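You operate a simulated robot arm through the tools that you are given. There is no shell and no other tool.

The job below is to be done with a simulated robot arm. You get a single attempt, and the scene is never put back.

JOB
Treat ingot V45 in the rust bath at the bath card's volts till dark, then shut the supply down.
Fine: the tub stands open; ingot in the basket, basket in the tub, supply on, volts, output button on; when dark: output button off, volts to 0, supply off. Set down upright: dip basket.

The check looks at the end state, three seconds after you hand in, the way a careful person would. Anything else that was tipped, shoved, dropped, spilled or broken makes it a failure.

ROBOT AND FRAMES
A 7-joint arm with a two-finger gripper, fixed in place. Base frame: the origin is on the floor under the middle of its stand, x ahead of it, y to its left, z up; the work surface is at about z = 0.88. Lengths are in m, angles in degrees, forces in N, time in s.
With the tool pointing down near the work surface it reaches from about 0.34 to 0.72 m from the base axis. Its first joint turns from -66.0 to 66.0 degrees. Payload 2.45 kg.
The tool frame sits at the grasp point between the pads (the TCP): z along the fingers, y along the line on which they close. The tips reach 0.026 m beyond it. The gripper opens to 0.096 m; its body begins 0.069 m behind the TCP.
Orientation is that of the tool frame in the base frame, as [roll, pitch, yaw] about the fixed x, y, z axes, in that order (R = Rz(yaw) Ry(pitch) Rx(roll)). With the fingers straight down and closing along the base's y, the tool's x points along the base's -x, its y along +y and its z along -z.

CONTROLS
- The arm moves only by the tool drive_tool. Its argument "series" is a list of rows, each an object (a shift or turn left out is 0, a gripper value left out holds the last) with "travel": the shift along the tool's x, y, z in cm, a list of three; "rotation": the turn, a rotation vector about the tool's x, y, z in degrees, a list of three; "gripper": the opening in per cent of the stroke, from 0 (shut) to 100 (fully open). In form: [{"travel": [dx, dy, dz], "rotation": [rx, ry, rz], "gripper": gripper}, ...]. A call has 1 to 20 rows; each row is the pose to reach, as a shift and turn from the pose commanded when the call began, along the tool's axes at that moment. Each row takes 0.2 s and may step no farther than 0.05 m and 8.6 degrees from the row before; otherwise, or with a gripper value out of range, the whole call is refused. Where a pose cannot be reached the arm comes as near as it can. A force on the tool above 50 N (or 10 N above the force at the start of the call, whichever is more), or a blocked arm, ends the call early, and 0.2 s more pass. Each finger travels about 0.05 m/s and halts on what it meets, pressing with about 42 N; the grip force reading is that of the motor and also rises with nothing between the fingers. The clock runs only during rows and for 0.2 s after the last one: add rows that repeat a pose to give the fingers time. The reply holds the time, the measured pose of the TCP, the force on the tool along the base axes, the opening and the grip force, in the units named above and with some noise, with the torque about the TCP (base axes, N m) and any sound that the robot's microphone picked up.
- Cameras (640 x 400 px; columns grow to the right, rows downward): "scene" is fixed at [0.1834, -0.3984, 1.4302]; the picture's right is [0.65, -0.76, 0.00], its down [-0.37, -0.31, -0.88] and it looks along [0.67, 0.57, -0.48] (base axes); focal length 246 px, centre (320, 200). "wrist" rides on the gripper at [0.082, 0.003, -0.098] in the tool frame; the picture's right is [-0.04, 1.00, 0.00], its down [-0.73, -0.03, -0.68] and it looks along [-0.68, -0.03, 0.73] (tool axes); focal length 256 px, centre (320, 200). There is no depth. A picture from a camera that has moved, and an enlarged one, comes with that camera's place and axes in the base frame and with its lens. The place of the scene camera against the robot may be out by one fixed shift of up to 0.012 m in any direction.
- get_image(camera): a new picture of that camera. It takes no simulated time.
- enlarge(camera, box): a new picture of the part [left, top, right, bottom] of that camera's present view, enlarged. It takes no simulated time.
- hand_in(): hands the job in; it is judged then, once.

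Places have to be worked out from the pictures, the camera data and where the tool is seen. Open the gripper and draw the arm clear of the work before you hand the job in, unless the task says otherwise.

The tools are called after "Emit:" as a command line: name --argument value ..., lists and objects as JSON in quotes. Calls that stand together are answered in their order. drive_tool: Moves the arm, as the interface text tells. Its arguments: {"type":"object","properties":{"series":{"type":"array","items":{"type":"object","properties":{"travel":{"type":"array","items":{"type":"number"}},"rotation":{"type":"array","items":{"type":"number"}},"gripper":{"type":"number"}}}}},"required":["series"]} The other tools are called the same way: get_image (camera) takes a picture; enlarge (camera, box) takes an enlarged picture of a part of a camera's view; hand_in () hands the job in.

At the start:

```text
time_s: 0.0
tcp_pos: [0.346, 0.1271, 1.3618]
tool_rot: [-180.0, -0.1, 179.9]
contact_force: [0.1, -0.4, 0.8]
moment: [0.0, -0.02, 0.03]
grip_width: 0.0963
grip_force: 0.0
```

scene: 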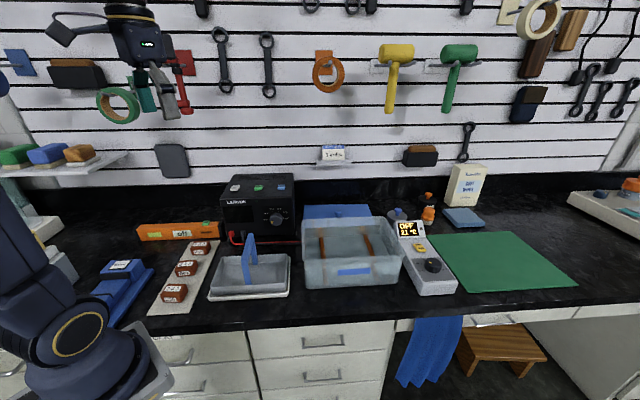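
wrist: 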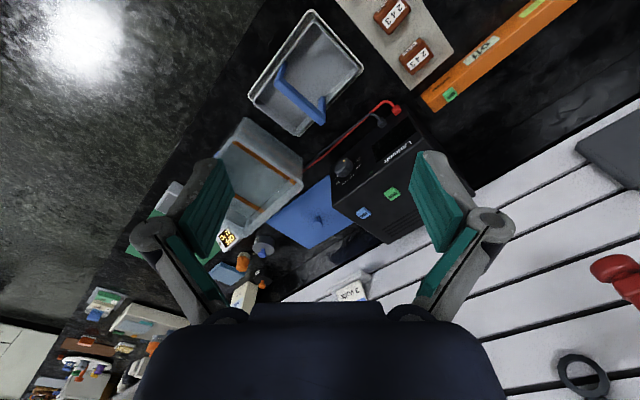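

I'll look closely at the scene first: the ingots, bath, supply and cards.

Emit:
enlarge --camera "scene" --box '[140, 160, 300, 320]'

Emit:
enlarge --camera "scene" --box '[290, 130, 490, 310]'

Emit:
enlarge --camera "wrist" --box '[200, 0, 480, 180]'

Emit:
enlarge --camera "wrist" --box '[180, 140, 460, 320]'

```text
2.50 times, centred on (220, 240) of scene
camera zoom: at [0.1834, -0.3984, 1.4302], right [0.65, -0.76, 0.0], down [-0.37, -0.31, -0.88], along [0.67, 0.57, -0.48], focal length 616 px, centre (570, 100)
```

zoom: 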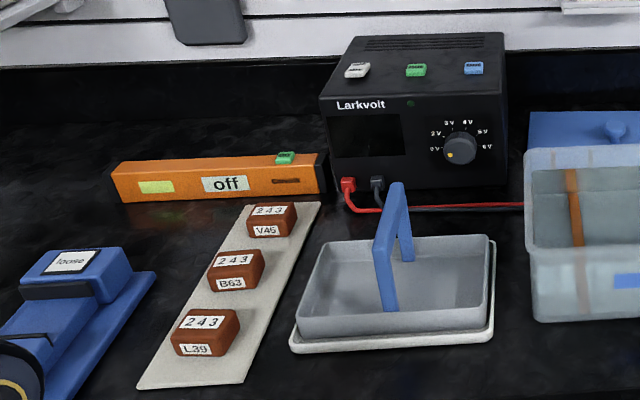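

```text
2.22 times, centred on (390, 220) of scene
camera zoom: at [0.1834, -0.3984, 1.4302], right [0.65, -0.76, 0.0], down [-0.37, -0.31, -0.88], along [0.67, 0.57, -0.48], focal length 548 px, centre (164, 156)
```

zoom: 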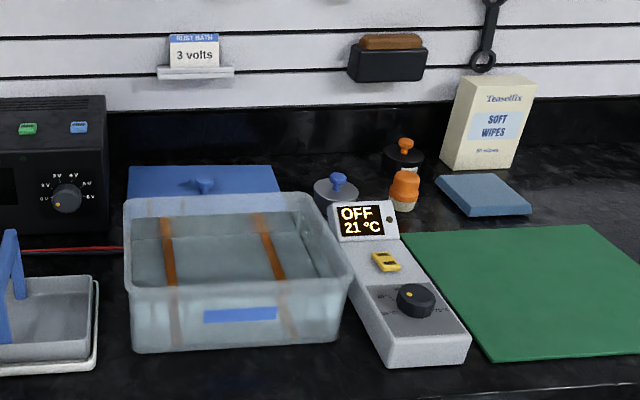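

```text
2.22 times, centred on (340, 90) of wrist
camera zoom: at [0.2645, 0.1307, 1.4601], right [0.04, 1.0, 0.0], down [0.73, -0.03, 0.68], along [0.68, -0.03, -0.73], focal length 569 px, centre (276, 444)
```

zoom: 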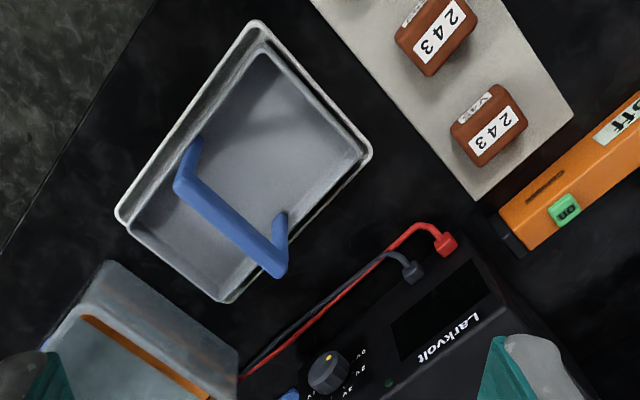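

```text
2.22 times, centred on (320, 230) of wrist
camera zoom: at [0.2645, 0.1307, 1.4601], right [0.04, 1.0, 0.0], down [0.73, -0.03, 0.68], along [0.68, -0.03, -0.73], focal length 569 px, centre (320, 133)
```

zoom: 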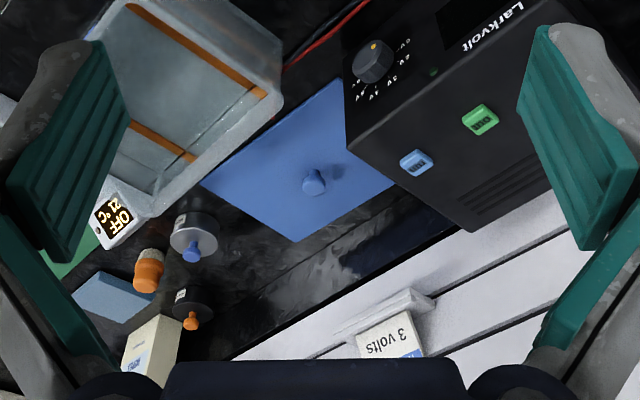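

I'll read the supply's button labels, knob dial and the orange strip in more detail.

Emit:
enlarge --camera "scene" --box '[220, 170, 300, 220]'

Emit:
enlarge --camera "scene" --box '[240, 200, 300, 240]'

Emit:
enlarge --camera "scene" --box '[130, 210, 230, 270]'

Emit:
enlarge --camera "wrist" --box '[320, 130, 440, 220]'

Emit:
enlarge --camera "scene" --box '[310, 135, 360, 175]'

Emit:
enlarge --camera "scene" --box '[150, 230, 230, 310]'

```text
8.00 times, centred on (260, 195) of scene
camera zoom: at [0.1834, -0.3984, 1.4302], right [0.65, -0.76, 0.0], down [-0.37, -0.31, -0.88], along [0.67, 0.57, -0.48], focal length 1972 px, centre (800, 240)
```

zoom: 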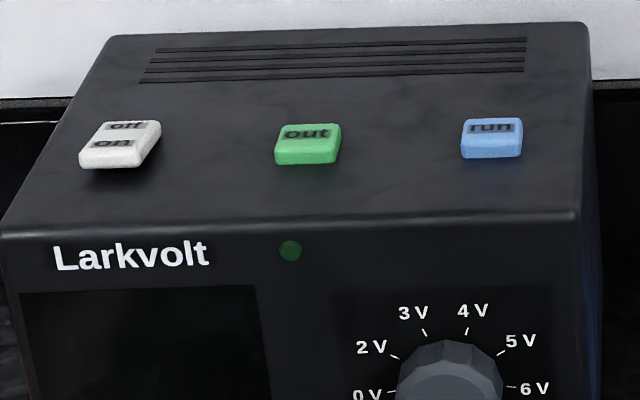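

```text
10.00 times, centred on (270, 220) of scene
camera zoom: at [0.1834, -0.3984, 1.4302], right [0.65, -0.76, 0.0], down [-0.37, -0.31, -0.88], along [0.67, 0.57, -0.48], focal length 2465 px, centre (820, 0)
```

zoom: 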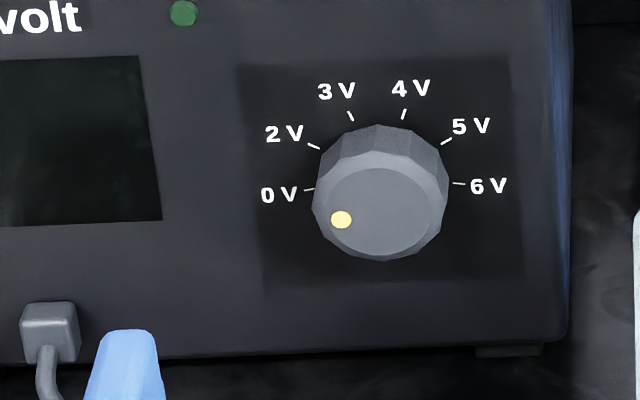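

```text
6.40 times, centred on (180, 240) of scene
camera zoom: at [0.1834, -0.3984, 1.4302], right [0.65, -0.76, 0.0], down [-0.37, -0.31, -0.88], along [0.67, 0.57, -0.48], focal length 1577 px, centre (1216, -56)
```

zoom: 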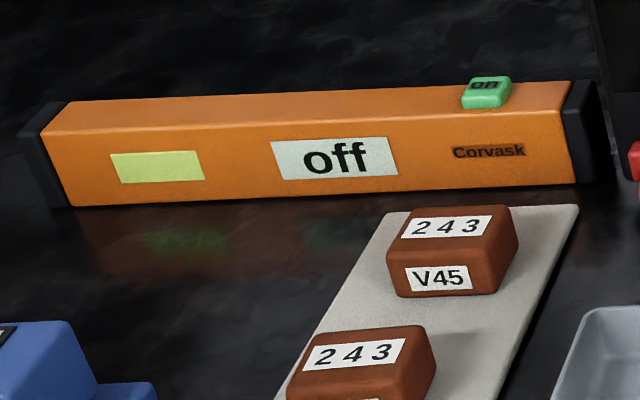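

```text
4.44 times, centred on (380, 175) of wrist
camera zoom: at [0.2645, 0.1307, 1.4601], right [0.04, 1.0, 0.0], down [0.73, -0.03, 0.68], along [0.68, -0.03, -0.73], focal length 1138 px, centre (53, 311)
```

zoom: 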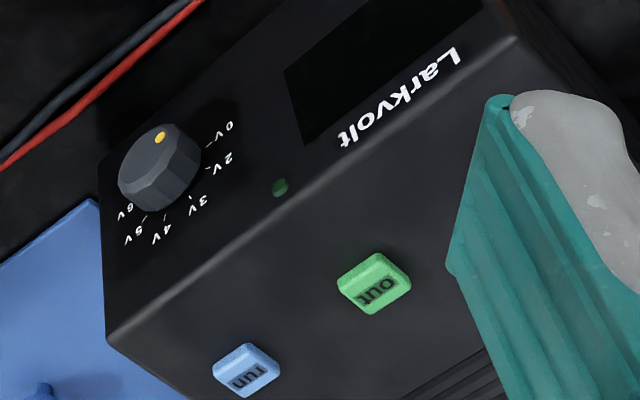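

```text
10.00 times, centred on (335, 155) of scene
camera zoom: at [0.1834, -0.3984, 1.4302], right [0.65, -0.76, 0.0], down [-0.37, -0.31, -0.88], along [0.67, 0.57, -0.48], focal length 2465 px, centre (170, 650)
```

zoom: 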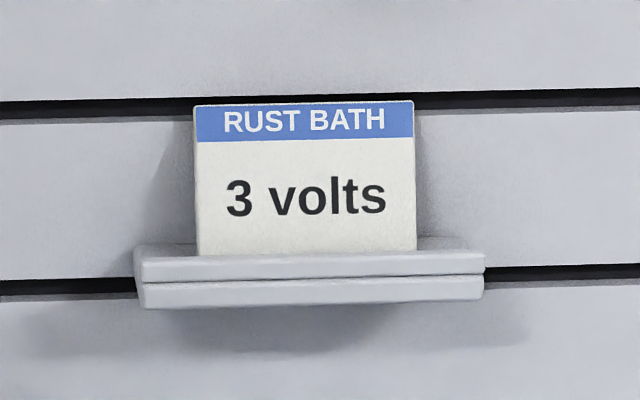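

```text
5.00 times, centred on (190, 270) of scene
camera zoom: at [0.1834, -0.3984, 1.4302], right [0.65, -0.76, 0.0], down [-0.37, -0.31, -0.88], along [0.67, 0.57, -0.48], focal length 1232 px, centre (970, -150)
```

zoom: 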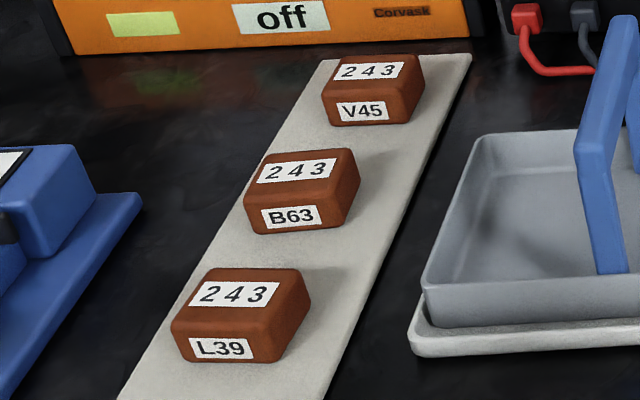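

The card says 3 volts; V45 is the far ingot on the pale board, near (0.41, 0.32). The bench is turned about 45° to the base, so I turn the tool 45° to match and lower it for a better wrist view.

Emit:
drive_tool --series '[{"travel": [-0.2, 1.2, 2.7], "rotation": [0, 0, -7.5]}, {"travel": [-0.4, 2.4, 5.4], "rotation": [0, 0, -15]}, {"travel": [-0.7, 3.6, 8.1], "rotation": [0, 0, -22.5]}, {"travel": [-0.9, 4.8, 10.8], "rotation": [0, 0, -30]}, {"travel": [-1.2, 6.0, 13.5], "rotation": [0, 0, -37.5]}, {"travel": [-1.4, 7.3, 16.2], "rotation": [0, 0, -45]}, {"travel": [-1.4, 7.3, 16.2], "rotation": [0, 0, -45]}]'

Emit:
get_image --camera "wrist"

Emit:
get_image --camera "scene"

```text
time_s: 1.6
tcp_pos: [0.3593, 0.1988, 1.1985]
tool_rot: [180.0, 0.0, -134.9]
contact_force: [-0.8, 0.6, -0.4]
moment: [-0.02, 0.04, -0.02]
grip_width: 0.0961
grip_force: 0.1
```

```text
taken
camera wrist: at [0.2996, 0.1438, 1.297], right [-0.68, 0.73, 0.0], down [0.54, 0.5, 0.68], along [0.5, 0.46, -0.73], focal length 256 px, centre (320, 200)
```

wrist: 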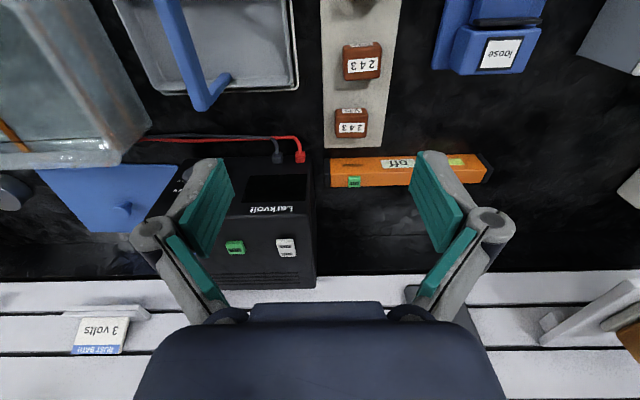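

```text
taken
```

scene: 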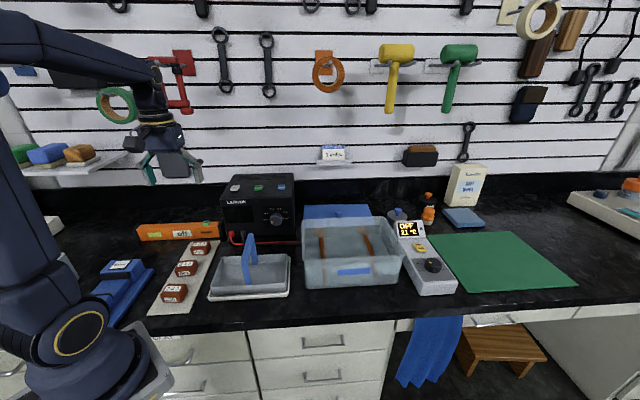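

The tool is now aligned with the bench; V45 sits near (0.407, 0.308) and its sides are parallel to the tool. I move down and just short of it to measure it closely.

Emit:
drive_tool --series '[{"travel": [-0.6, 0.9, 3.6]}, {"travel": [-1.2, 1.8, 7.1]}, {"travel": [-1.9, 2.7, 10.7]}, {"travel": [-2.5, 3.5, 14.3]}, {"travel": [-3.1, 4.4, 17.8]}, {"travel": [-3.1, 4.4, 17.8]}]'

Emit:
get_image --camera "wrist"

Emit:
get_image --camera "scene"

```text
time_s: 3.0
tcp_pos: [0.3514, 0.2553, 1.0211]
tool_rot: [-179.9, -0.1, -134.9]
contact_force: [0.1, -0.1, -0.4]
moment: [0.01, 0.02, -0.01]
grip_width: 0.096
grip_force: 0.0
```

```text
taken
camera wrist: at [0.2919, 0.1998, 1.1191], right [-0.68, 0.73, 0.0], down [0.54, 0.5, 0.68], along [0.5, 0.46, -0.73], focal length 256 px, centre (320, 200)
```

wrist: 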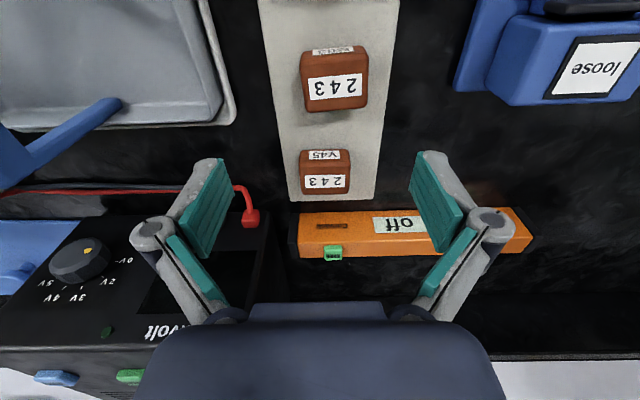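

```text
taken
```

scene: 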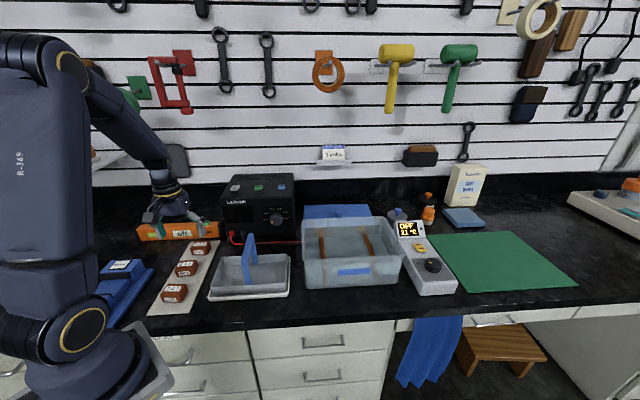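

V45 is about 5.5 × 4 cm with its top near z 0.911, centred near (0.410, 0.316). Before gripping I want a good look at the basket and handle to plan where to drop the ingot, so I rise and move behind the basket.

Emit:
drive_tool --series '[{"travel": [0, 0, -4.5]}, {"travel": [0, 0, -9]}, {"travel": [3.0, -3.6, -10]}, {"travel": [6.0, -7.3, -10]}, {"travel": [9.0, -10.9, -10]}, {"travel": [12.0, -14.6, -10]}, {"travel": [14.9, -18.2, -10]}, {"travel": [14.9, -18.2, -10]}]'

Emit:
get_image --camera "wrist"

Emit:
enlarge --camera "scene" --box '[200, 220, 300, 310]'

```text
time_s: 4.8
tcp_pos: [0.375, 0.0205, 1.1204]
tool_rot: [180.0, 0.0, -135.0]
contact_force: [-0.4, -0.6, 0.5]
moment: [-0.02, 0.0, -0.01]
grip_width: 0.0963
grip_force: 0.0
```

```text
taken
camera wrist: at [0.3144, -0.0348, 1.2183], right [-0.68, 0.73, 0.0], down [0.54, 0.5, 0.68], along [0.5, 0.46, -0.73], focal length 256 px, centre (320, 200)
```

wrist: 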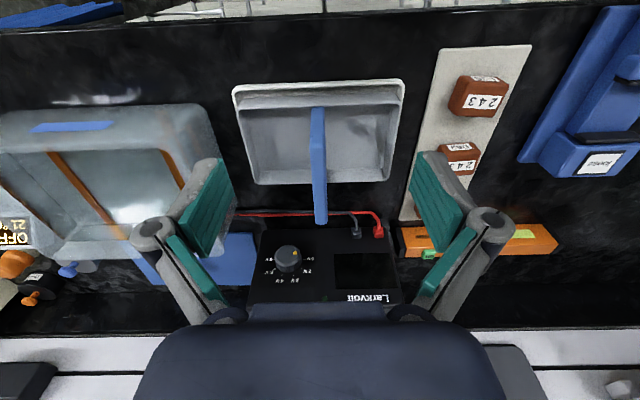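

```text
4.44 times, centred on (250, 265) of scene
camera zoom: at [0.1834, -0.3985, 1.4302], right [0.65, -0.76, 0.0], down [-0.37, -0.31, -0.88], along [0.67, 0.57, -0.48], focal length 1095 px, centre (631, -89)
```

zoom: 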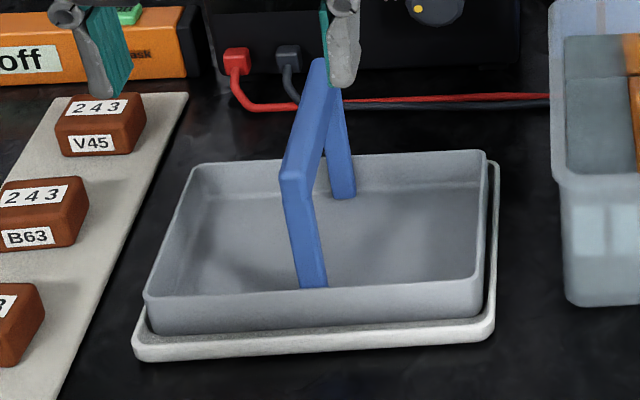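

The basket's handle bar runs front-to-back across its middle. I zoom in to get its ends and the basket's inside size.

Emit:
enlarge --camera "wrist" --box '[220, 70, 420, 240]'

Emit:
enlarge --camera "wrist" --box '[0, 80, 240, 260]'

Emit:
enlarge --camera "wrist" --box '[420, 60, 540, 220]'

```text
2.35 times, centred on (320, 155) of wrist
camera zoom: at [0.3144, -0.0348, 1.2183], right [-0.68, 0.73, 0.0], down [0.54, 0.5, 0.68], along [0.5, 0.46, -0.73], focal length 602 px, centre (320, 306)
```

zoom: 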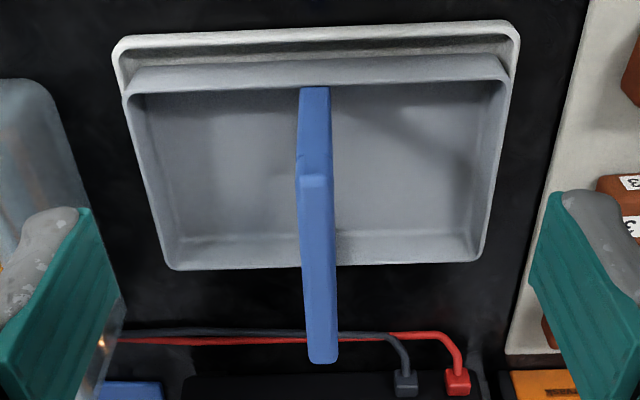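

```text
2.22 times, centred on (120, 170) of wrist
camera zoom: at [0.3144, -0.0348, 1.2183], right [-0.68, 0.73, 0.0], down [0.54, 0.5, 0.68], along [0.5, 0.46, -0.73], focal length 569 px, centre (764, 267)
```

zoom: 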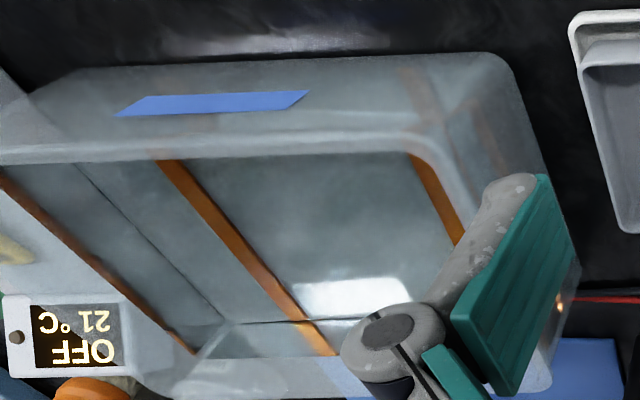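

```text
2.50 times, centred on (480, 140) of wrist
camera zoom: at [0.3144, -0.0348, 1.2183], right [-0.68, 0.73, 0.0], down [0.54, 0.5, 0.68], along [0.5, 0.46, -0.73], focal length 640 px, centre (-80, 350)
```

zoom: 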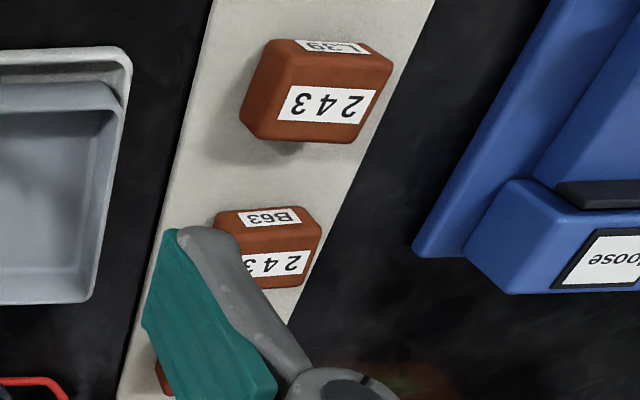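

The handle bar is at about z 1.01, e2 (along the wall) 0.255, spanning front to back, so the ingot should go in the left half of the basket with the fingers closing front-to-back. Next I look at the tub from the same angle, staying high.

Emit:
drive_tool --series '[{"travel": [0, -4.0, -1.5]}, {"travel": [0, -8, -3]}, {"travel": [0, -12, -4]}, {"travel": [0, -16.5, -5]}, {"travel": [0, -21, -5]}, {"travel": [0, -25.5, -5]}, {"travel": [0, -25.5, -5]}]'

Emit:
get_image --camera "wrist"

Emit:
enlarge --camera "scene" --box '[290, 200, 470, 305]'

```text
time_s: 6.4
tcp_pos: [0.5536, -0.1636, 1.1703]
tool_rot: [180.0, 0.0, -135.0]
contact_force: [0.2, -0.8, -0.3]
moment: [-0.03, 0.0, -0.01]
grip_width: 0.096
grip_force: 0.1
```

```text
taken
camera wrist: at [0.4938, -0.2185, 1.269], right [-0.68, 0.73, 0.0], down [0.54, 0.5, 0.68], along [0.5, 0.46, -0.73], focal length 256 px, centre (320, 200)
```

wrist: 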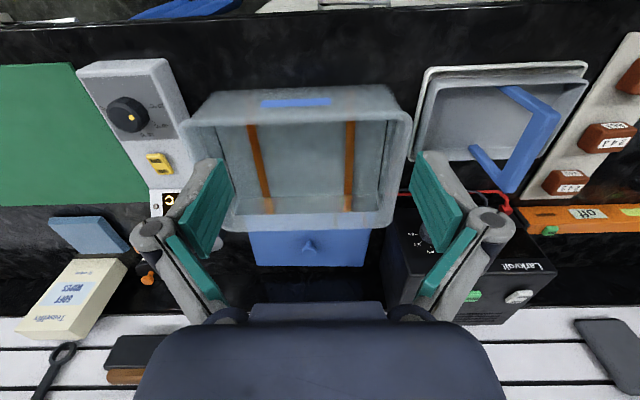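

```text
3.56 times, centred on (380, 252) of scene
camera zoom: at [0.1834, -0.3985, 1.4302], right [0.65, -0.76, 0.0], down [-0.37, -0.31, -0.88], along [0.67, 0.57, -0.48], focal length 876 px, centre (107, 13)
```

zoom: 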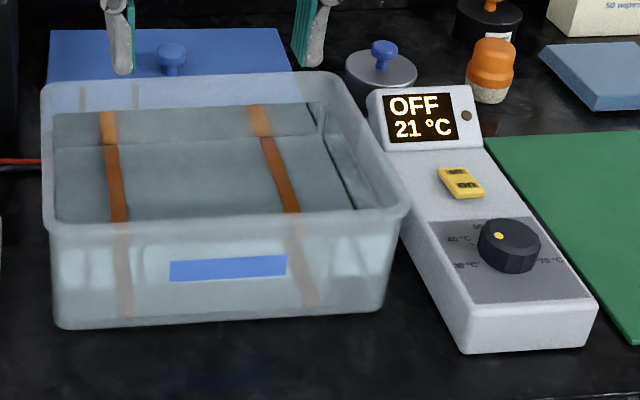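

Emit:
enlarge --camera "wrist" --box '[170, 70, 430, 240]'

Emit:
enlarge --camera "wrist" --box '[400, 50, 600, 220]'

```text
2.35 times, centred on (300, 155) of wrist
camera zoom: at [0.4938, -0.2185, 1.269], right [-0.68, 0.73, 0.0], down [0.54, 0.5, 0.68], along [0.5, 0.46, -0.73], focal length 602 px, centre (367, 306)
```

zoom: 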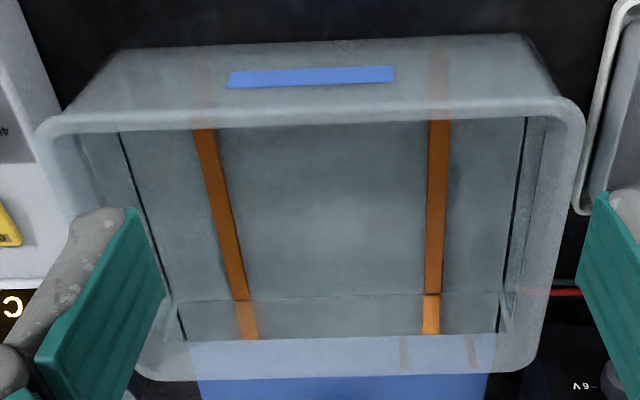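

```text
2.35 times, centred on (500, 135) of wrist
camera zoom: at [0.4938, -0.2185, 1.269], right [-0.68, 0.73, 0.0], down [0.54, 0.5, 0.68], along [0.5, 0.46, -0.73], focal length 602 px, centre (-104, 353)
```

zoom: 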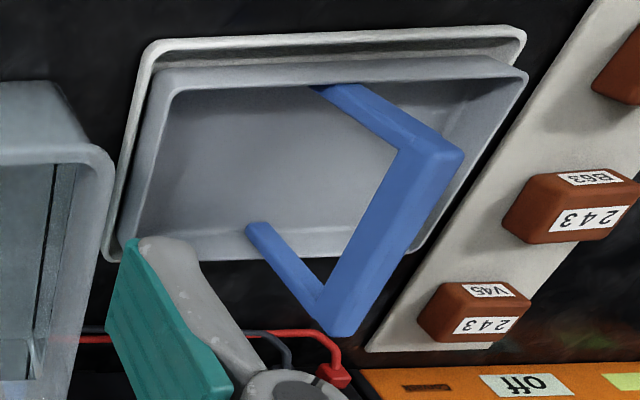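

The tub's rim is about 0.992 high, spanning e1 0.33–0.52 and e2 0.40–0.675, with water near 0.93. Now I go back to V45, turning the tool 90° so the fingers close front-to-back (clear of B63), and check the view before descending.

Emit:
drive_tool --series '[{"travel": [-2.0, 4.2, 0], "rotation": [0, 0, 7.5], "gripper": 75}, {"travel": [-4.0, 8.4, 0], "rotation": [0, 0, 15]}, {"travel": [-5.9, 12.7, 0], "rotation": [0, 0, 22.5]}, {"travel": [-7.9, 16.9, 0], "rotation": [0, 0, 30]}, {"travel": [-9.9, 21.1, 0], "rotation": [0, 0, 37.5]}, {"travel": [-11.9, 25.3, 0], "rotation": [0, 0, 45]}, {"travel": [-13.8, 29.6, 0], "rotation": [0, 0, 52.5]}, {"travel": [-15.8, 33.8, 0], "rotation": [0, 0, 60]}, {"travel": [-17.8, 38.0, 0], "rotation": [0, 0, 67.5]}, {"travel": [-19.8, 42.2, 0], "rotation": [0, 0, 75]}, {"travel": [-21.7, 46.5, 0], "rotation": [0, 0, 82.5]}, {"travel": [-23.7, 50.7, 0], "rotation": [0, 0, 90]}, {"travel": [-23.7, 50.7, 4.7], "rotation": [0, 0, 90]}, {"travel": [-23.7, 50.7, 9.4], "rotation": [0, 0, 90]}, {"travel": [-23.7, 50.7, 14], "rotation": [0, 0, 90]}, {"travel": [-23.7, 50.7, 14], "rotation": [0, 0, 90]}]'

Emit:
get_image --camera "wrist"

Emit:
get_image --camera "scene"

```text
time_s: 9.8
tcp_pos: [0.3648, 0.3635, 1.0298]
tool_rot: [-179.9, 0.1, 135.0]
contact_force: [0.1, 0.4, -0.5]
moment: [0.01, 0.0, 0.02]
grip_width: 0.0722
grip_force: 0.1
```

```text
taken
camera wrist: at [0.3088, 0.4244, 1.1289], right [0.73, 0.68, 0.0], down [0.5, -0.54, 0.68], along [0.46, -0.5, -0.73], focal length 256 px, centre (320, 200)
```

wrist: 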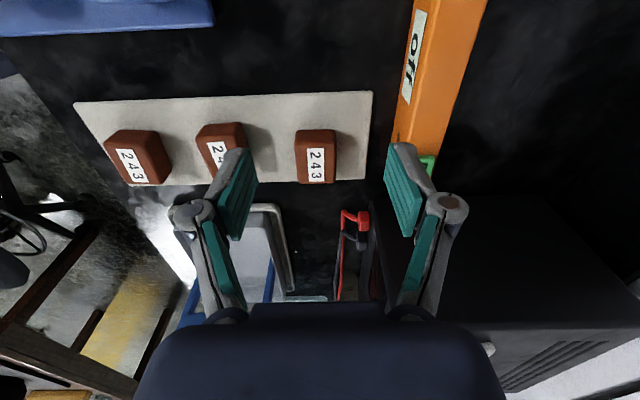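

```text
taken
```

scene: 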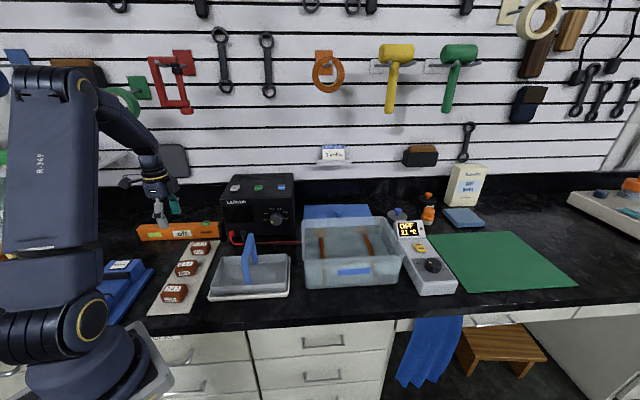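

V45's centre reads e1 ≈ 0.508, e2 ≈ 0.069 in this view, so I shift 6.8 cm over and 0.7 cm back, then descend part-way to check alignment.

Emit:
drive_tool --series '[{"travel": [-3.4, -0.4, 0]}, {"travel": [-6.8, -0.7, 0]}, {"travel": [-6.8, -0.7, 4]}, {"travel": [-6.8, -0.7, 8]}, {"travel": [-6.8, -0.7, 8]}]'

Emit:
get_image --camera "wrist"

Emit:
enlarge --camera "scene" --box '[140, 190, 260, 290]'

```text
time_s: 11.0
tcp_pos: [0.4063, 0.3107, 0.9515]
tool_rot: [-180.0, -0.1, 134.9]
contact_force: [-0.9, -0.2, 0.3]
moment: [0.03, 0.01, -0.01]
grip_width: 0.072
grip_force: 0.1
```

```text
taken
camera wrist: at [0.3512, 0.3706, 1.0502], right [0.73, 0.68, 0.0], down [0.5, -0.54, 0.68], along [0.46, -0.5, -0.73], focal length 256 px, centre (320, 200)
```

wrist: 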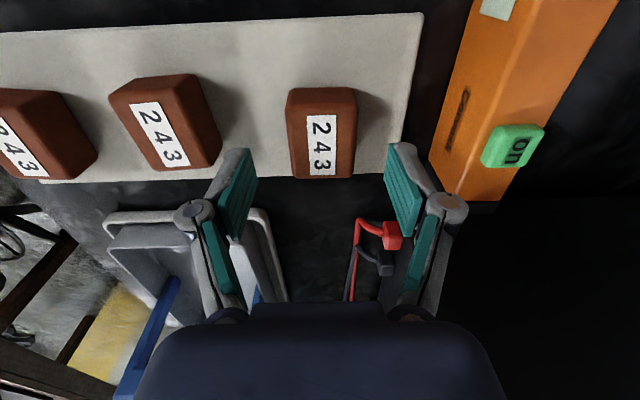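

```text
4.00 times, centred on (200, 240) of scene
camera zoom: at [0.1834, -0.3984, 1.4302], right [0.65, -0.76, 0.0], down [-0.37, -0.31, -0.88], along [0.67, 0.57, -0.48], focal length 986 px, centre (800, 40)
```

zoom: 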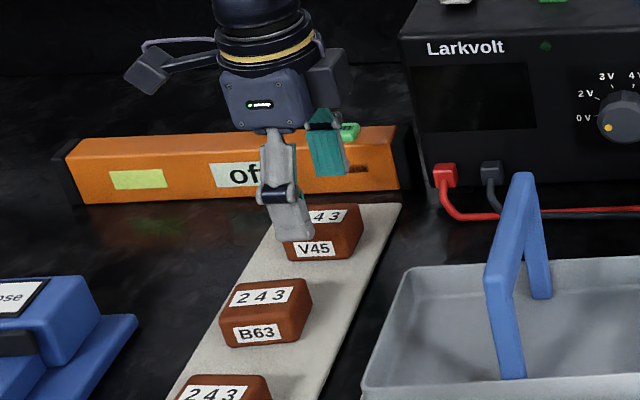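

The ingot is centred between the fingers. I lower to about z 0.917 (tips just above the board) and close, holding for a second.

Emit:
drive_tool --series '[{"travel": [0, 0, 1.8]}, {"travel": [0, 0, 3.4]}, {"travel": [0, 0, 3.4]}]'

Emit:
enlarge --camera "scene" --box '[160, 200, 240, 270]'

```text
time_s: 11.8
tcp_pos: [0.4071, 0.3108, 0.9174]
tool_rot: [180.0, -0.1, 134.9]
contact_force: [0.1, 0.2, 0.6]
moment: [0.0, -0.05, 0.03]
grip_width: 0.0718
grip_force: 0.0
```

```text
5.71 times, centred on (200, 235) of scene
camera zoom: at [0.1834, -0.3984, 1.4302], right [0.65, -0.76, 0.0], down [-0.37, -0.31, -0.88], along [0.67, 0.57, -0.48], focal length 1408 px, centre (1006, 0)
```

zoom: 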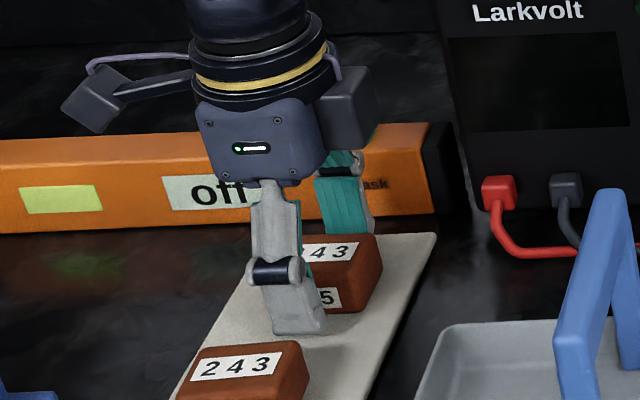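

No contact yet and the near finger stands clear of B63. I close the fingers on V45.

Emit:
drive_tool --series '[{"gripper": 60}, {"gripper": 48}, {"gripper": 35}, {"gripper": 35}, {"gripper": 30}, {"gripper": 30}]'

Emit:
get_image --camera "wrist"

```text
time_s: 13.2
tcp_pos: [0.4077, 0.312, 0.9189]
tool_rot: [179.9, 0.0, 135.0]
contact_force: [1.8, 2.3, 1.7]
moment: [0.05, -0.01, -0.02]
grip_width: 0.0395
grip_force: 42.0
```

```text
taken
camera wrist: at [0.3516, 0.3715, 1.016], right [0.73, 0.68, 0.0], down [0.5, -0.54, 0.68], along [0.46, -0.5, -0.73], focal length 256 px, centre (320, 200)
```

wrist: 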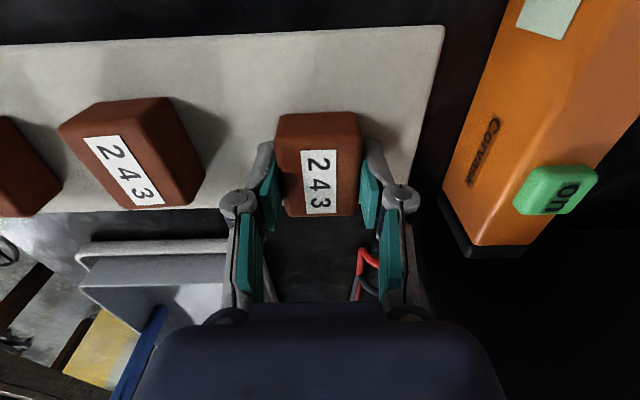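

V45 is gripped (width 3.95 cm, 42 N). I lift it straight up and check it hangs cleanly, also measuring the gripper body for clearance to the basket handle.

Emit:
drive_tool --series '[{"travel": [0, 0, -2]}, {"travel": [0, 0, -6]}, {"travel": [0, 0, -10.5]}, {"travel": [0, 0, -15]}, {"travel": [0, 0, -19]}, {"travel": [0, 0, -19]}]'

Emit:
get_image --camera "wrist"

Emit:
enlarge --camera "scene" --box '[130, 110, 290, 220]'

```text
time_s: 14.6
tcp_pos: [0.4076, 0.3125, 1.1089]
tool_rot: [-179.9, 0.0, 134.9]
contact_force: [-0.5, 0.9, -4.0]
moment: [0.03, 0.0, -0.02]
grip_width: 0.0395
grip_force: 42.0
```

```text
taken
camera wrist: at [0.3519, 0.3726, 1.2067], right [0.73, 0.68, 0.0], down [0.5, -0.54, 0.68], along [0.46, -0.5, -0.73], focal length 256 px, centre (320, 200)
```

wrist: 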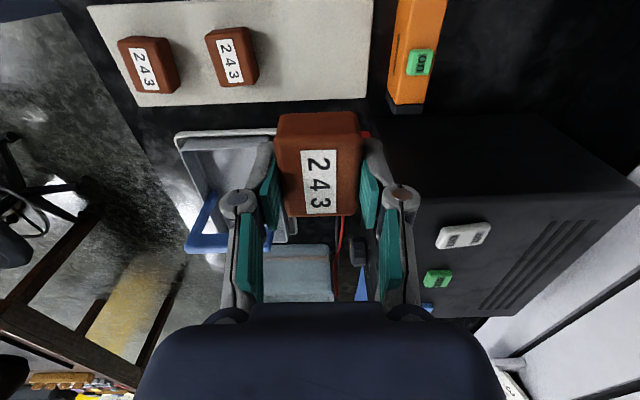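

```text
3.64 times, centred on (210, 165) of scene
camera zoom: at [0.1835, -0.3984, 1.4302], right [0.65, -0.76, 0.0], down [-0.37, -0.31, -0.88], along [0.67, 0.57, -0.48], focal length 896 px, centre (720, 327)
```

zoom: 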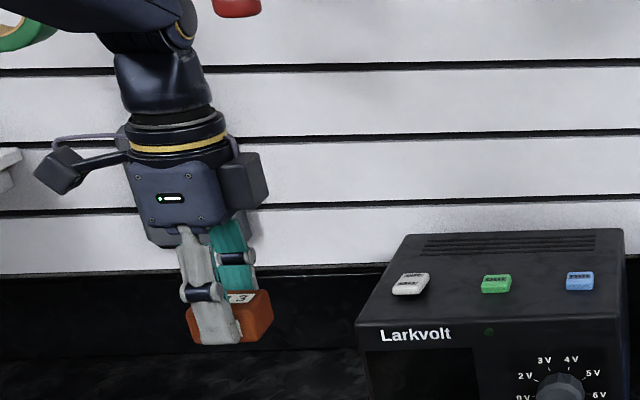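

The ingot hangs level. The box on the gripper's side could come near the basket handle, so I'll place it with a slight 8° lean away from the handle; first I move to the left of the basket and look.

Emit:
drive_tool --series '[{"travel": [-1.1, -3.4, 0]}, {"travel": [-2.6, -6.8, 0]}, {"travel": [-4.0, -10.2, 0]}, {"travel": [-5.3, -13.5, 0]}, {"travel": [-5.3, -13.5, 0]}]'

Emit:
get_image --camera "wrist"

Emit:
enlarge --camera "scene" --box '[180, 150, 320, 310]'

```text
time_s: 15.8
tcp_pos: [0.3489, 0.1782, 1.107]
tool_rot: [180.0, 0.0, 135.0]
contact_force: [0.7, 0.6, -4.4]
moment: [0.0, -0.01, -0.04]
grip_width: 0.0396
grip_force: 41.6
```

```text
taken
camera wrist: at [0.2929, 0.238, 1.2064], right [0.73, 0.68, 0.0], down [0.5, -0.54, 0.68], along [0.46, -0.5, -0.73], focal length 256 px, centre (320, 200)
```

wrist: 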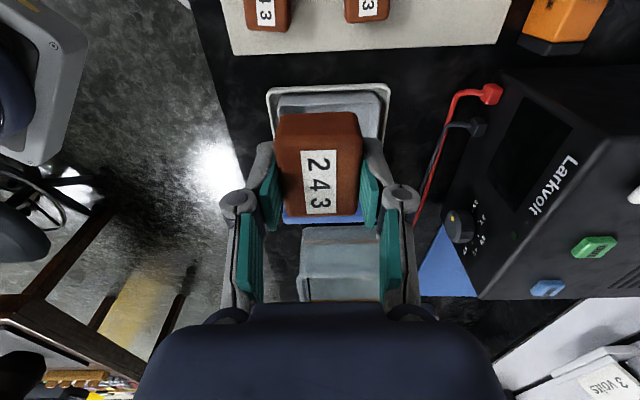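

```text
2.50 times, centred on (250, 230) of scene
camera zoom: at [0.1834, -0.3984, 1.4302], right [0.65, -0.76, 0.0], down [-0.37, -0.31, -0.88], along [0.67, 0.57, -0.48], focal length 616 px, centre (495, 125)
```

zoom: 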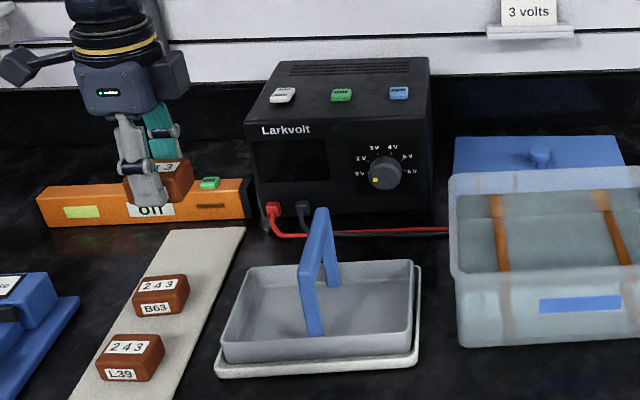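

Emit:
enlarge --camera "wrist" --box '[250, 75, 410, 235]'

```text
2.50 times, centred on (330, 155) of wrist
camera zoom: at [0.2929, 0.238, 1.2064], right [0.73, 0.68, 0.0], down [0.5, -0.54, 0.68], along [0.46, -0.5, -0.73], focal length 640 px, centre (295, 312)
```

zoom: 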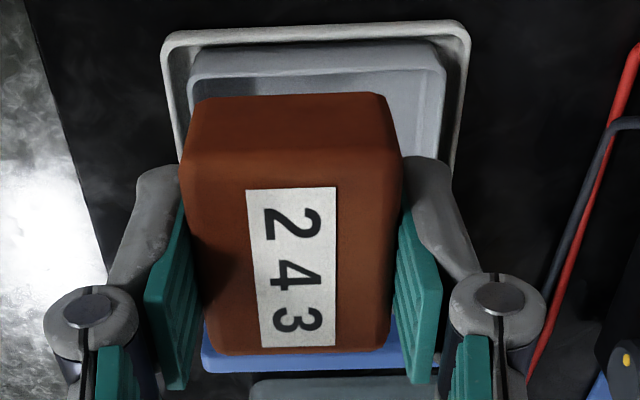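

The basket's centre is near e1 0.3805, e2 0.255, rim z 0.92. I move over the left half, lean the tool 8° away from the handle, and lower to z 0.96.

Emit:
drive_tool --series '[{"travel": [-4.0, 0.4, 0]}, {"travel": [-7.9, 0.8, 0], "rotation": [0, -4, 0]}, {"travel": [-7.9, 0.8, 3.5], "rotation": [0, -8, 0]}, {"travel": [-7.9, 0.8, 7.5], "rotation": [0, -8, 0]}, {"travel": [-7.9, 0.8, 11.5], "rotation": [0, -8, 0]}, {"travel": [-7.9, 0.8, 14.5], "rotation": [0, -8, 0]}, {"travel": [-7.9, 0.8, 14.5], "rotation": [0, -8, 0]}]'

Emit:
get_image --camera "wrist"

Emit:
enlarge --camera "scene" --box '[180, 190, 320, 310]'

```text
time_s: 17.4
tcp_pos: [0.4116, 0.1293, 0.9649]
tool_rot: [180.0, 7.9, 135.0]
contact_force: [-0.5, -0.3, -4.3]
moment: [0.0, -0.01, 0.0]
grip_width: 0.0397
grip_force: 42.3
```

```text
taken
camera wrist: at [0.3469, 0.1985, 1.0508], right [0.73, 0.68, 0.01], down [0.43, -0.47, 0.77], along [0.53, -0.57, -0.63], focal length 256 px, centre (320, 200)
```

wrist: 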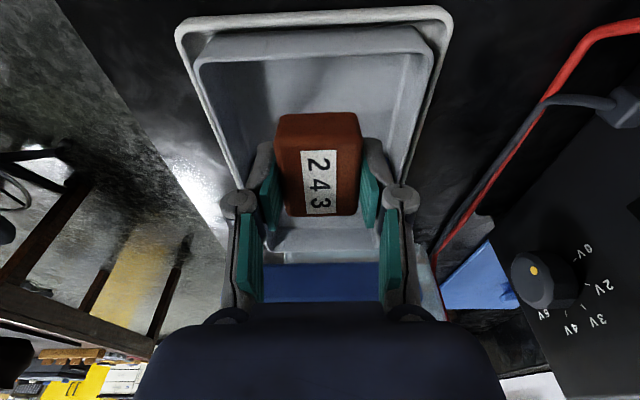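

```text
3.33 times, centred on (250, 250) of scene
camera zoom: at [0.1835, -0.3984, 1.4302], right [0.65, -0.76, 0.0], down [-0.37, -0.31, -0.88], along [0.67, 0.57, -0.48], focal length 822 px, centre (553, 33)
```

zoom: 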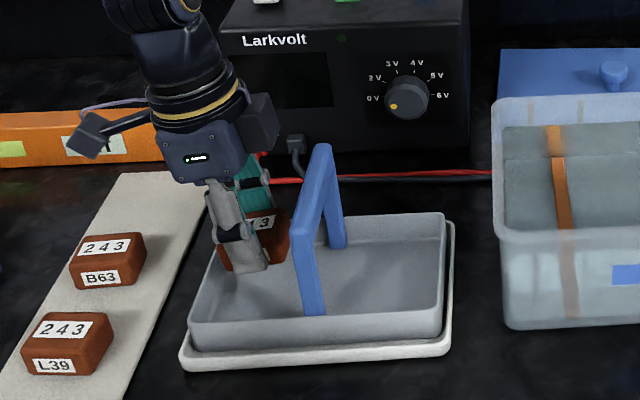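

Clear of the handle, with the ingot over the left half. I lower another 3 cm, then creep down to feel the floor.

Emit:
drive_tool --series '[{"travel": [0.21, 0, 1.49]}, {"travel": [0.42, 0, 2.97]}, {"travel": [0.47, 0, 3.37]}, {"travel": [0.47, 0, 3.37]}]'

Emit:
enlarge --camera "scene" --box '[200, 210, 300, 300]'

Emit:
get_image --camera "wrist"

```text
time_s: 18.4
tcp_pos: [0.4104, 0.1277, 0.9284]
tool_rot: [179.9, 8.0, 135.0]
contact_force: [-0.4, 0.5, -4.6]
moment: [0.01, -0.03, -0.02]
grip_width: 0.0395
grip_force: 42.2
```

```text
4.44 times, centred on (250, 255) of scene
camera zoom: at [0.1835, -0.3984, 1.4302], right [0.65, -0.76, 0.0], down [-0.37, -0.31, -0.88], along [0.67, 0.57, -0.48], focal length 1095 px, centre (631, -44)
```

zoom: 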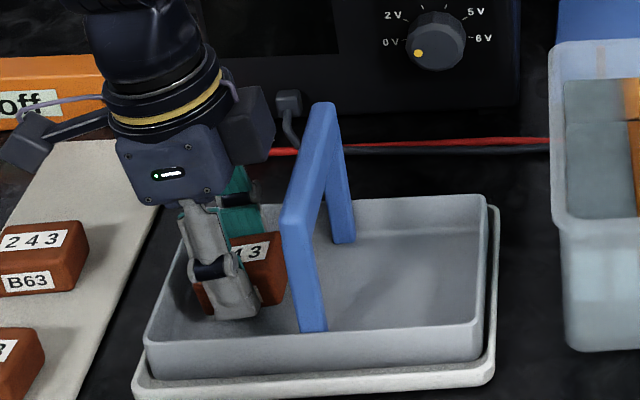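

```text
taken
camera wrist: at [0.3464, 0.1982, 1.0147], right [0.73, 0.68, 0.01], down [0.43, -0.47, 0.77], along [0.53, -0.57, -0.63], focal length 256 px, centre (320, 200)
```

wrist: 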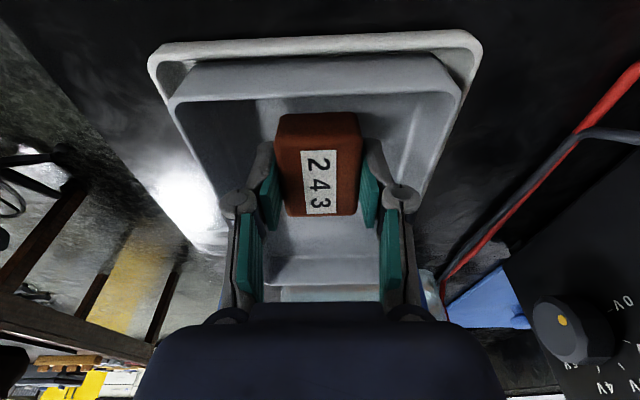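

No contact yet at z 0.928. I continue down in small steps, watching the vertical force.

Emit:
drive_tool --series '[{"travel": [0.04, 0, 0.3]}, {"travel": [0.08, 0, 0.6]}, {"travel": [0.08, 0, 0.6]}]'

```text
time_s: 19.2
tcp_pos: [0.4118, 0.1278, 0.9229]
tool_rot: [-180.0, 7.9, 135.0]
contact_force: [-5.0, -2.0, 11.9]
moment: [0.28, 0.33, 0.05]
grip_width: 0.0394
grip_force: 42.6
```

The ingot's low edge touches the basket floor (force rose ~16 N). I ease up 1 mm, open just enough to release, and look.

Emit:
drive_tool --series '[{"travel": [0.05, 0, 0.45]}, {"travel": [0.05, 0, 0.45], "gripper": 44}, {"travel": [0.05, 0, 0.45], "gripper": 47}, {"travel": [0.05, 0, 0.45], "gripper": 50}, {"travel": [0.05, 0, 0.45], "gripper": 50}]'

Emit:
get_image --camera "wrist"

Emit:
enlarge --camera "scene" --box '[200, 210, 300, 300]'

```text
time_s: 20.4
tcp_pos: [0.4105, 0.1282, 0.9184]
tool_rot: [180.0, 7.9, 135.0]
contact_force: [-0.3, 0.6, -0.5]
moment: [0.01, -0.02, 0.02]
grip_width: 0.0478
grip_force: 0.0
```

```text
taken
camera wrist: at [0.3467, 0.1984, 1.0041], right [0.73, 0.68, 0.01], down [0.43, -0.47, 0.77], along [0.53, -0.57, -0.63], focal length 256 px, centre (320, 200)
```

wrist: 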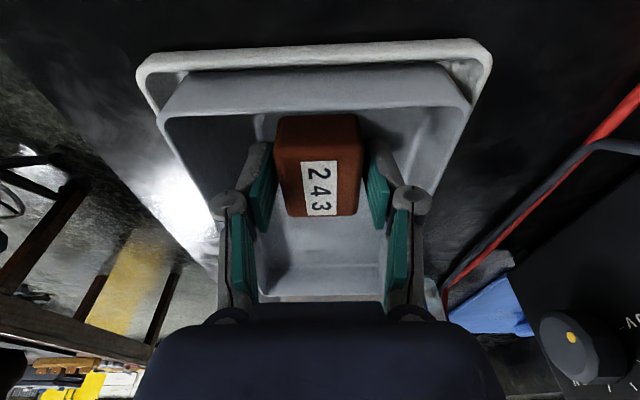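

```text
4.44 times, centred on (250, 255) of scene
camera zoom: at [0.1834, -0.3984, 1.4302], right [0.65, -0.76, 0.0], down [-0.37, -0.31, -0.88], along [0.67, 0.57, -0.48], focal length 1095 px, centre (631, -44)
```

zoom: 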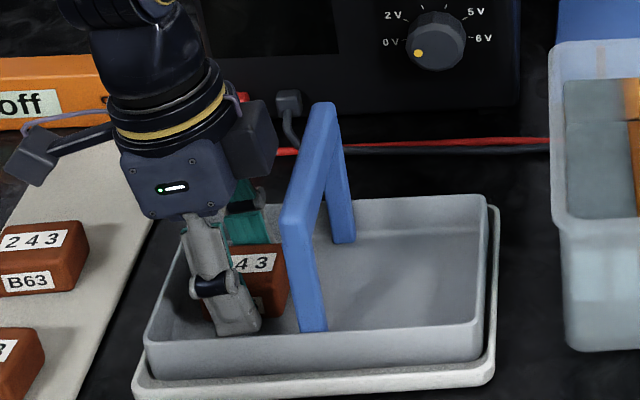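

The ingot rests flat in the basket's left half, fingers free. I withdraw straight up, then straighten the tool.

Emit:
drive_tool --series '[{"travel": [-0.28, 0, -1.98]}, {"travel": [-0.83, 0, -5.94]}, {"travel": [-1.39, 0, -9.9]}, {"travel": [-1.95, 0, -13.86]}, {"travel": [-2.64, 0, -18.8], "rotation": [0, 4, 0]}, {"travel": [-2.92, 0, -20.8], "rotation": [0, 8, 0]}, {"travel": [-2.92, 0, -20.8], "rotation": [0, 8, 0]}]'

Emit:
get_image --camera "wrist"

Emit:
enlarge --camera "scene" --box '[200, 210, 300, 300]'

```text
time_s: 22.0
tcp_pos: [0.4097, 0.1287, 1.1278]
tool_rot: [179.9, -0.1, 135.0]
contact_force: [0.4, 0.2, 0.3]
moment: [-0.01, -0.01, 0.04]
grip_width: 0.0479
grip_force: 0.0
```

```text
taken
camera wrist: at [0.3541, 0.1882, 1.2276], right [0.73, 0.68, 0.0], down [0.5, -0.54, 0.68], along [0.46, -0.5, -0.73], focal length 256 px, centre (320, 200)
```

wrist: 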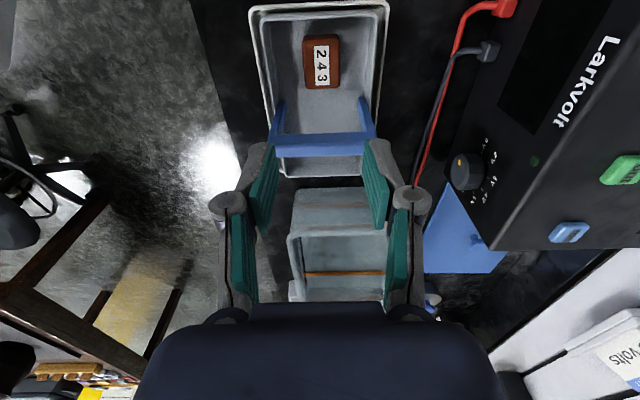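

```text
4.44 times, centred on (250, 255) of scene
camera zoom: at [0.1834, -0.3984, 1.4302], right [0.65, -0.76, 0.0], down [-0.37, -0.31, -0.88], along [0.67, 0.57, -0.48], focal length 1095 px, centre (631, -44)
```

zoom: 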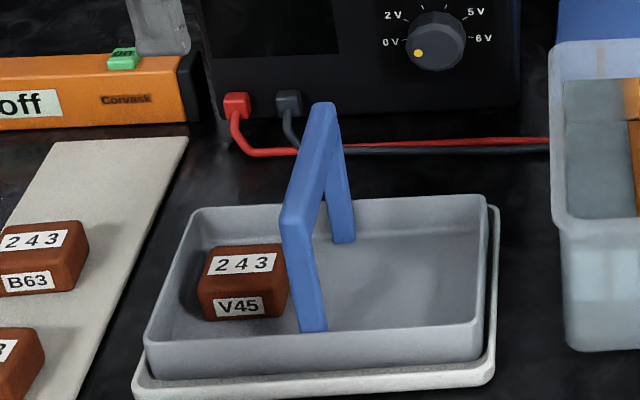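

V45 sits flat in the basket with its label visible. Now I turn the tool back 90° and move above the middle of the handle bar (e1 0.381, e2 0.255) to grip it across.

Emit:
drive_tool --series '[{"travel": [-0.5, 0, 0], "rotation": [0, 0, -8.2], "gripper": 55}, {"travel": [-1.0, 0, 0], "rotation": [0, 0, -16.4]}, {"travel": [-1.5, 0, 0], "rotation": [0, 0, -24.6]}, {"travel": [-2.0, 0, 0], "rotation": [0, 0, -32.8]}, {"travel": [-2.5, 0, 0], "rotation": [0, 0, -41]}, {"travel": [-3.0, 0, 0], "rotation": [0, 0, -49.2]}, {"travel": [-3.5, 0, 0], "rotation": [0, 0, -57.4]}, {"travel": [-4.0, 0, 0], "rotation": [0, 0, -65.6]}, {"travel": [-4.5, 0, 0], "rotation": [0, 0, -73.8]}, {"travel": [-5.0, 0, 0], "rotation": [0, 0, -82]}, {"travel": [-5.6, 0, 0], "rotation": [0, 0, -90]}, {"travel": [-5.6, 0, 3.5], "rotation": [0, 0, -90]}, {"travel": [-5.6, 0, 7.0], "rotation": [0, 0, -90]}, {"travel": [-5.6, 0, 7.0], "rotation": [0, 0, -90]}]'

Emit:
get_image --camera "wrist"

Emit:
enlarge --camera "scene" --box '[200, 190, 320, 300]'

```text
time_s: 25.0
tcp_pos: [0.4489, 0.0895, 1.0578]
tool_rot: [180.0, 0.0, -135.0]
contact_force: [0.4, 0.2, 0.3]
moment: [0.0, -0.01, 0.01]
grip_width: 0.053
grip_force: 0.0
```

```text
taken
camera wrist: at [0.3886, 0.0342, 1.1558], right [-0.68, 0.73, 0.0], down [0.54, 0.5, 0.68], along [0.5, 0.46, -0.73], focal length 256 px, centre (320, 200)
```

wrist: 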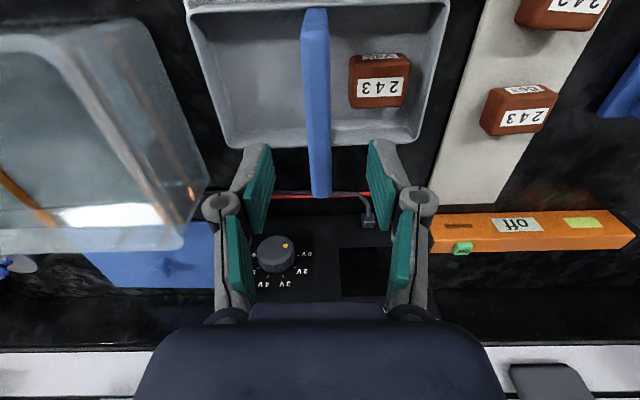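

```text
3.64 times, centred on (260, 245) of scene
camera zoom: at [0.1834, -0.3984, 1.4302], right [0.65, -0.76, 0.0], down [-0.37, -0.31, -0.88], along [0.67, 0.57, -0.48], focal length 896 px, centre (538, 36)
```

zoom: 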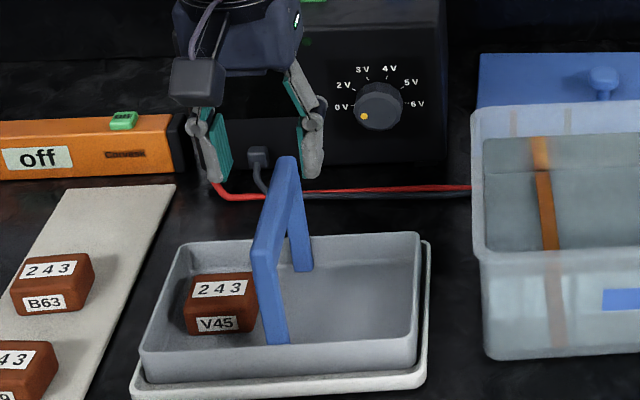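

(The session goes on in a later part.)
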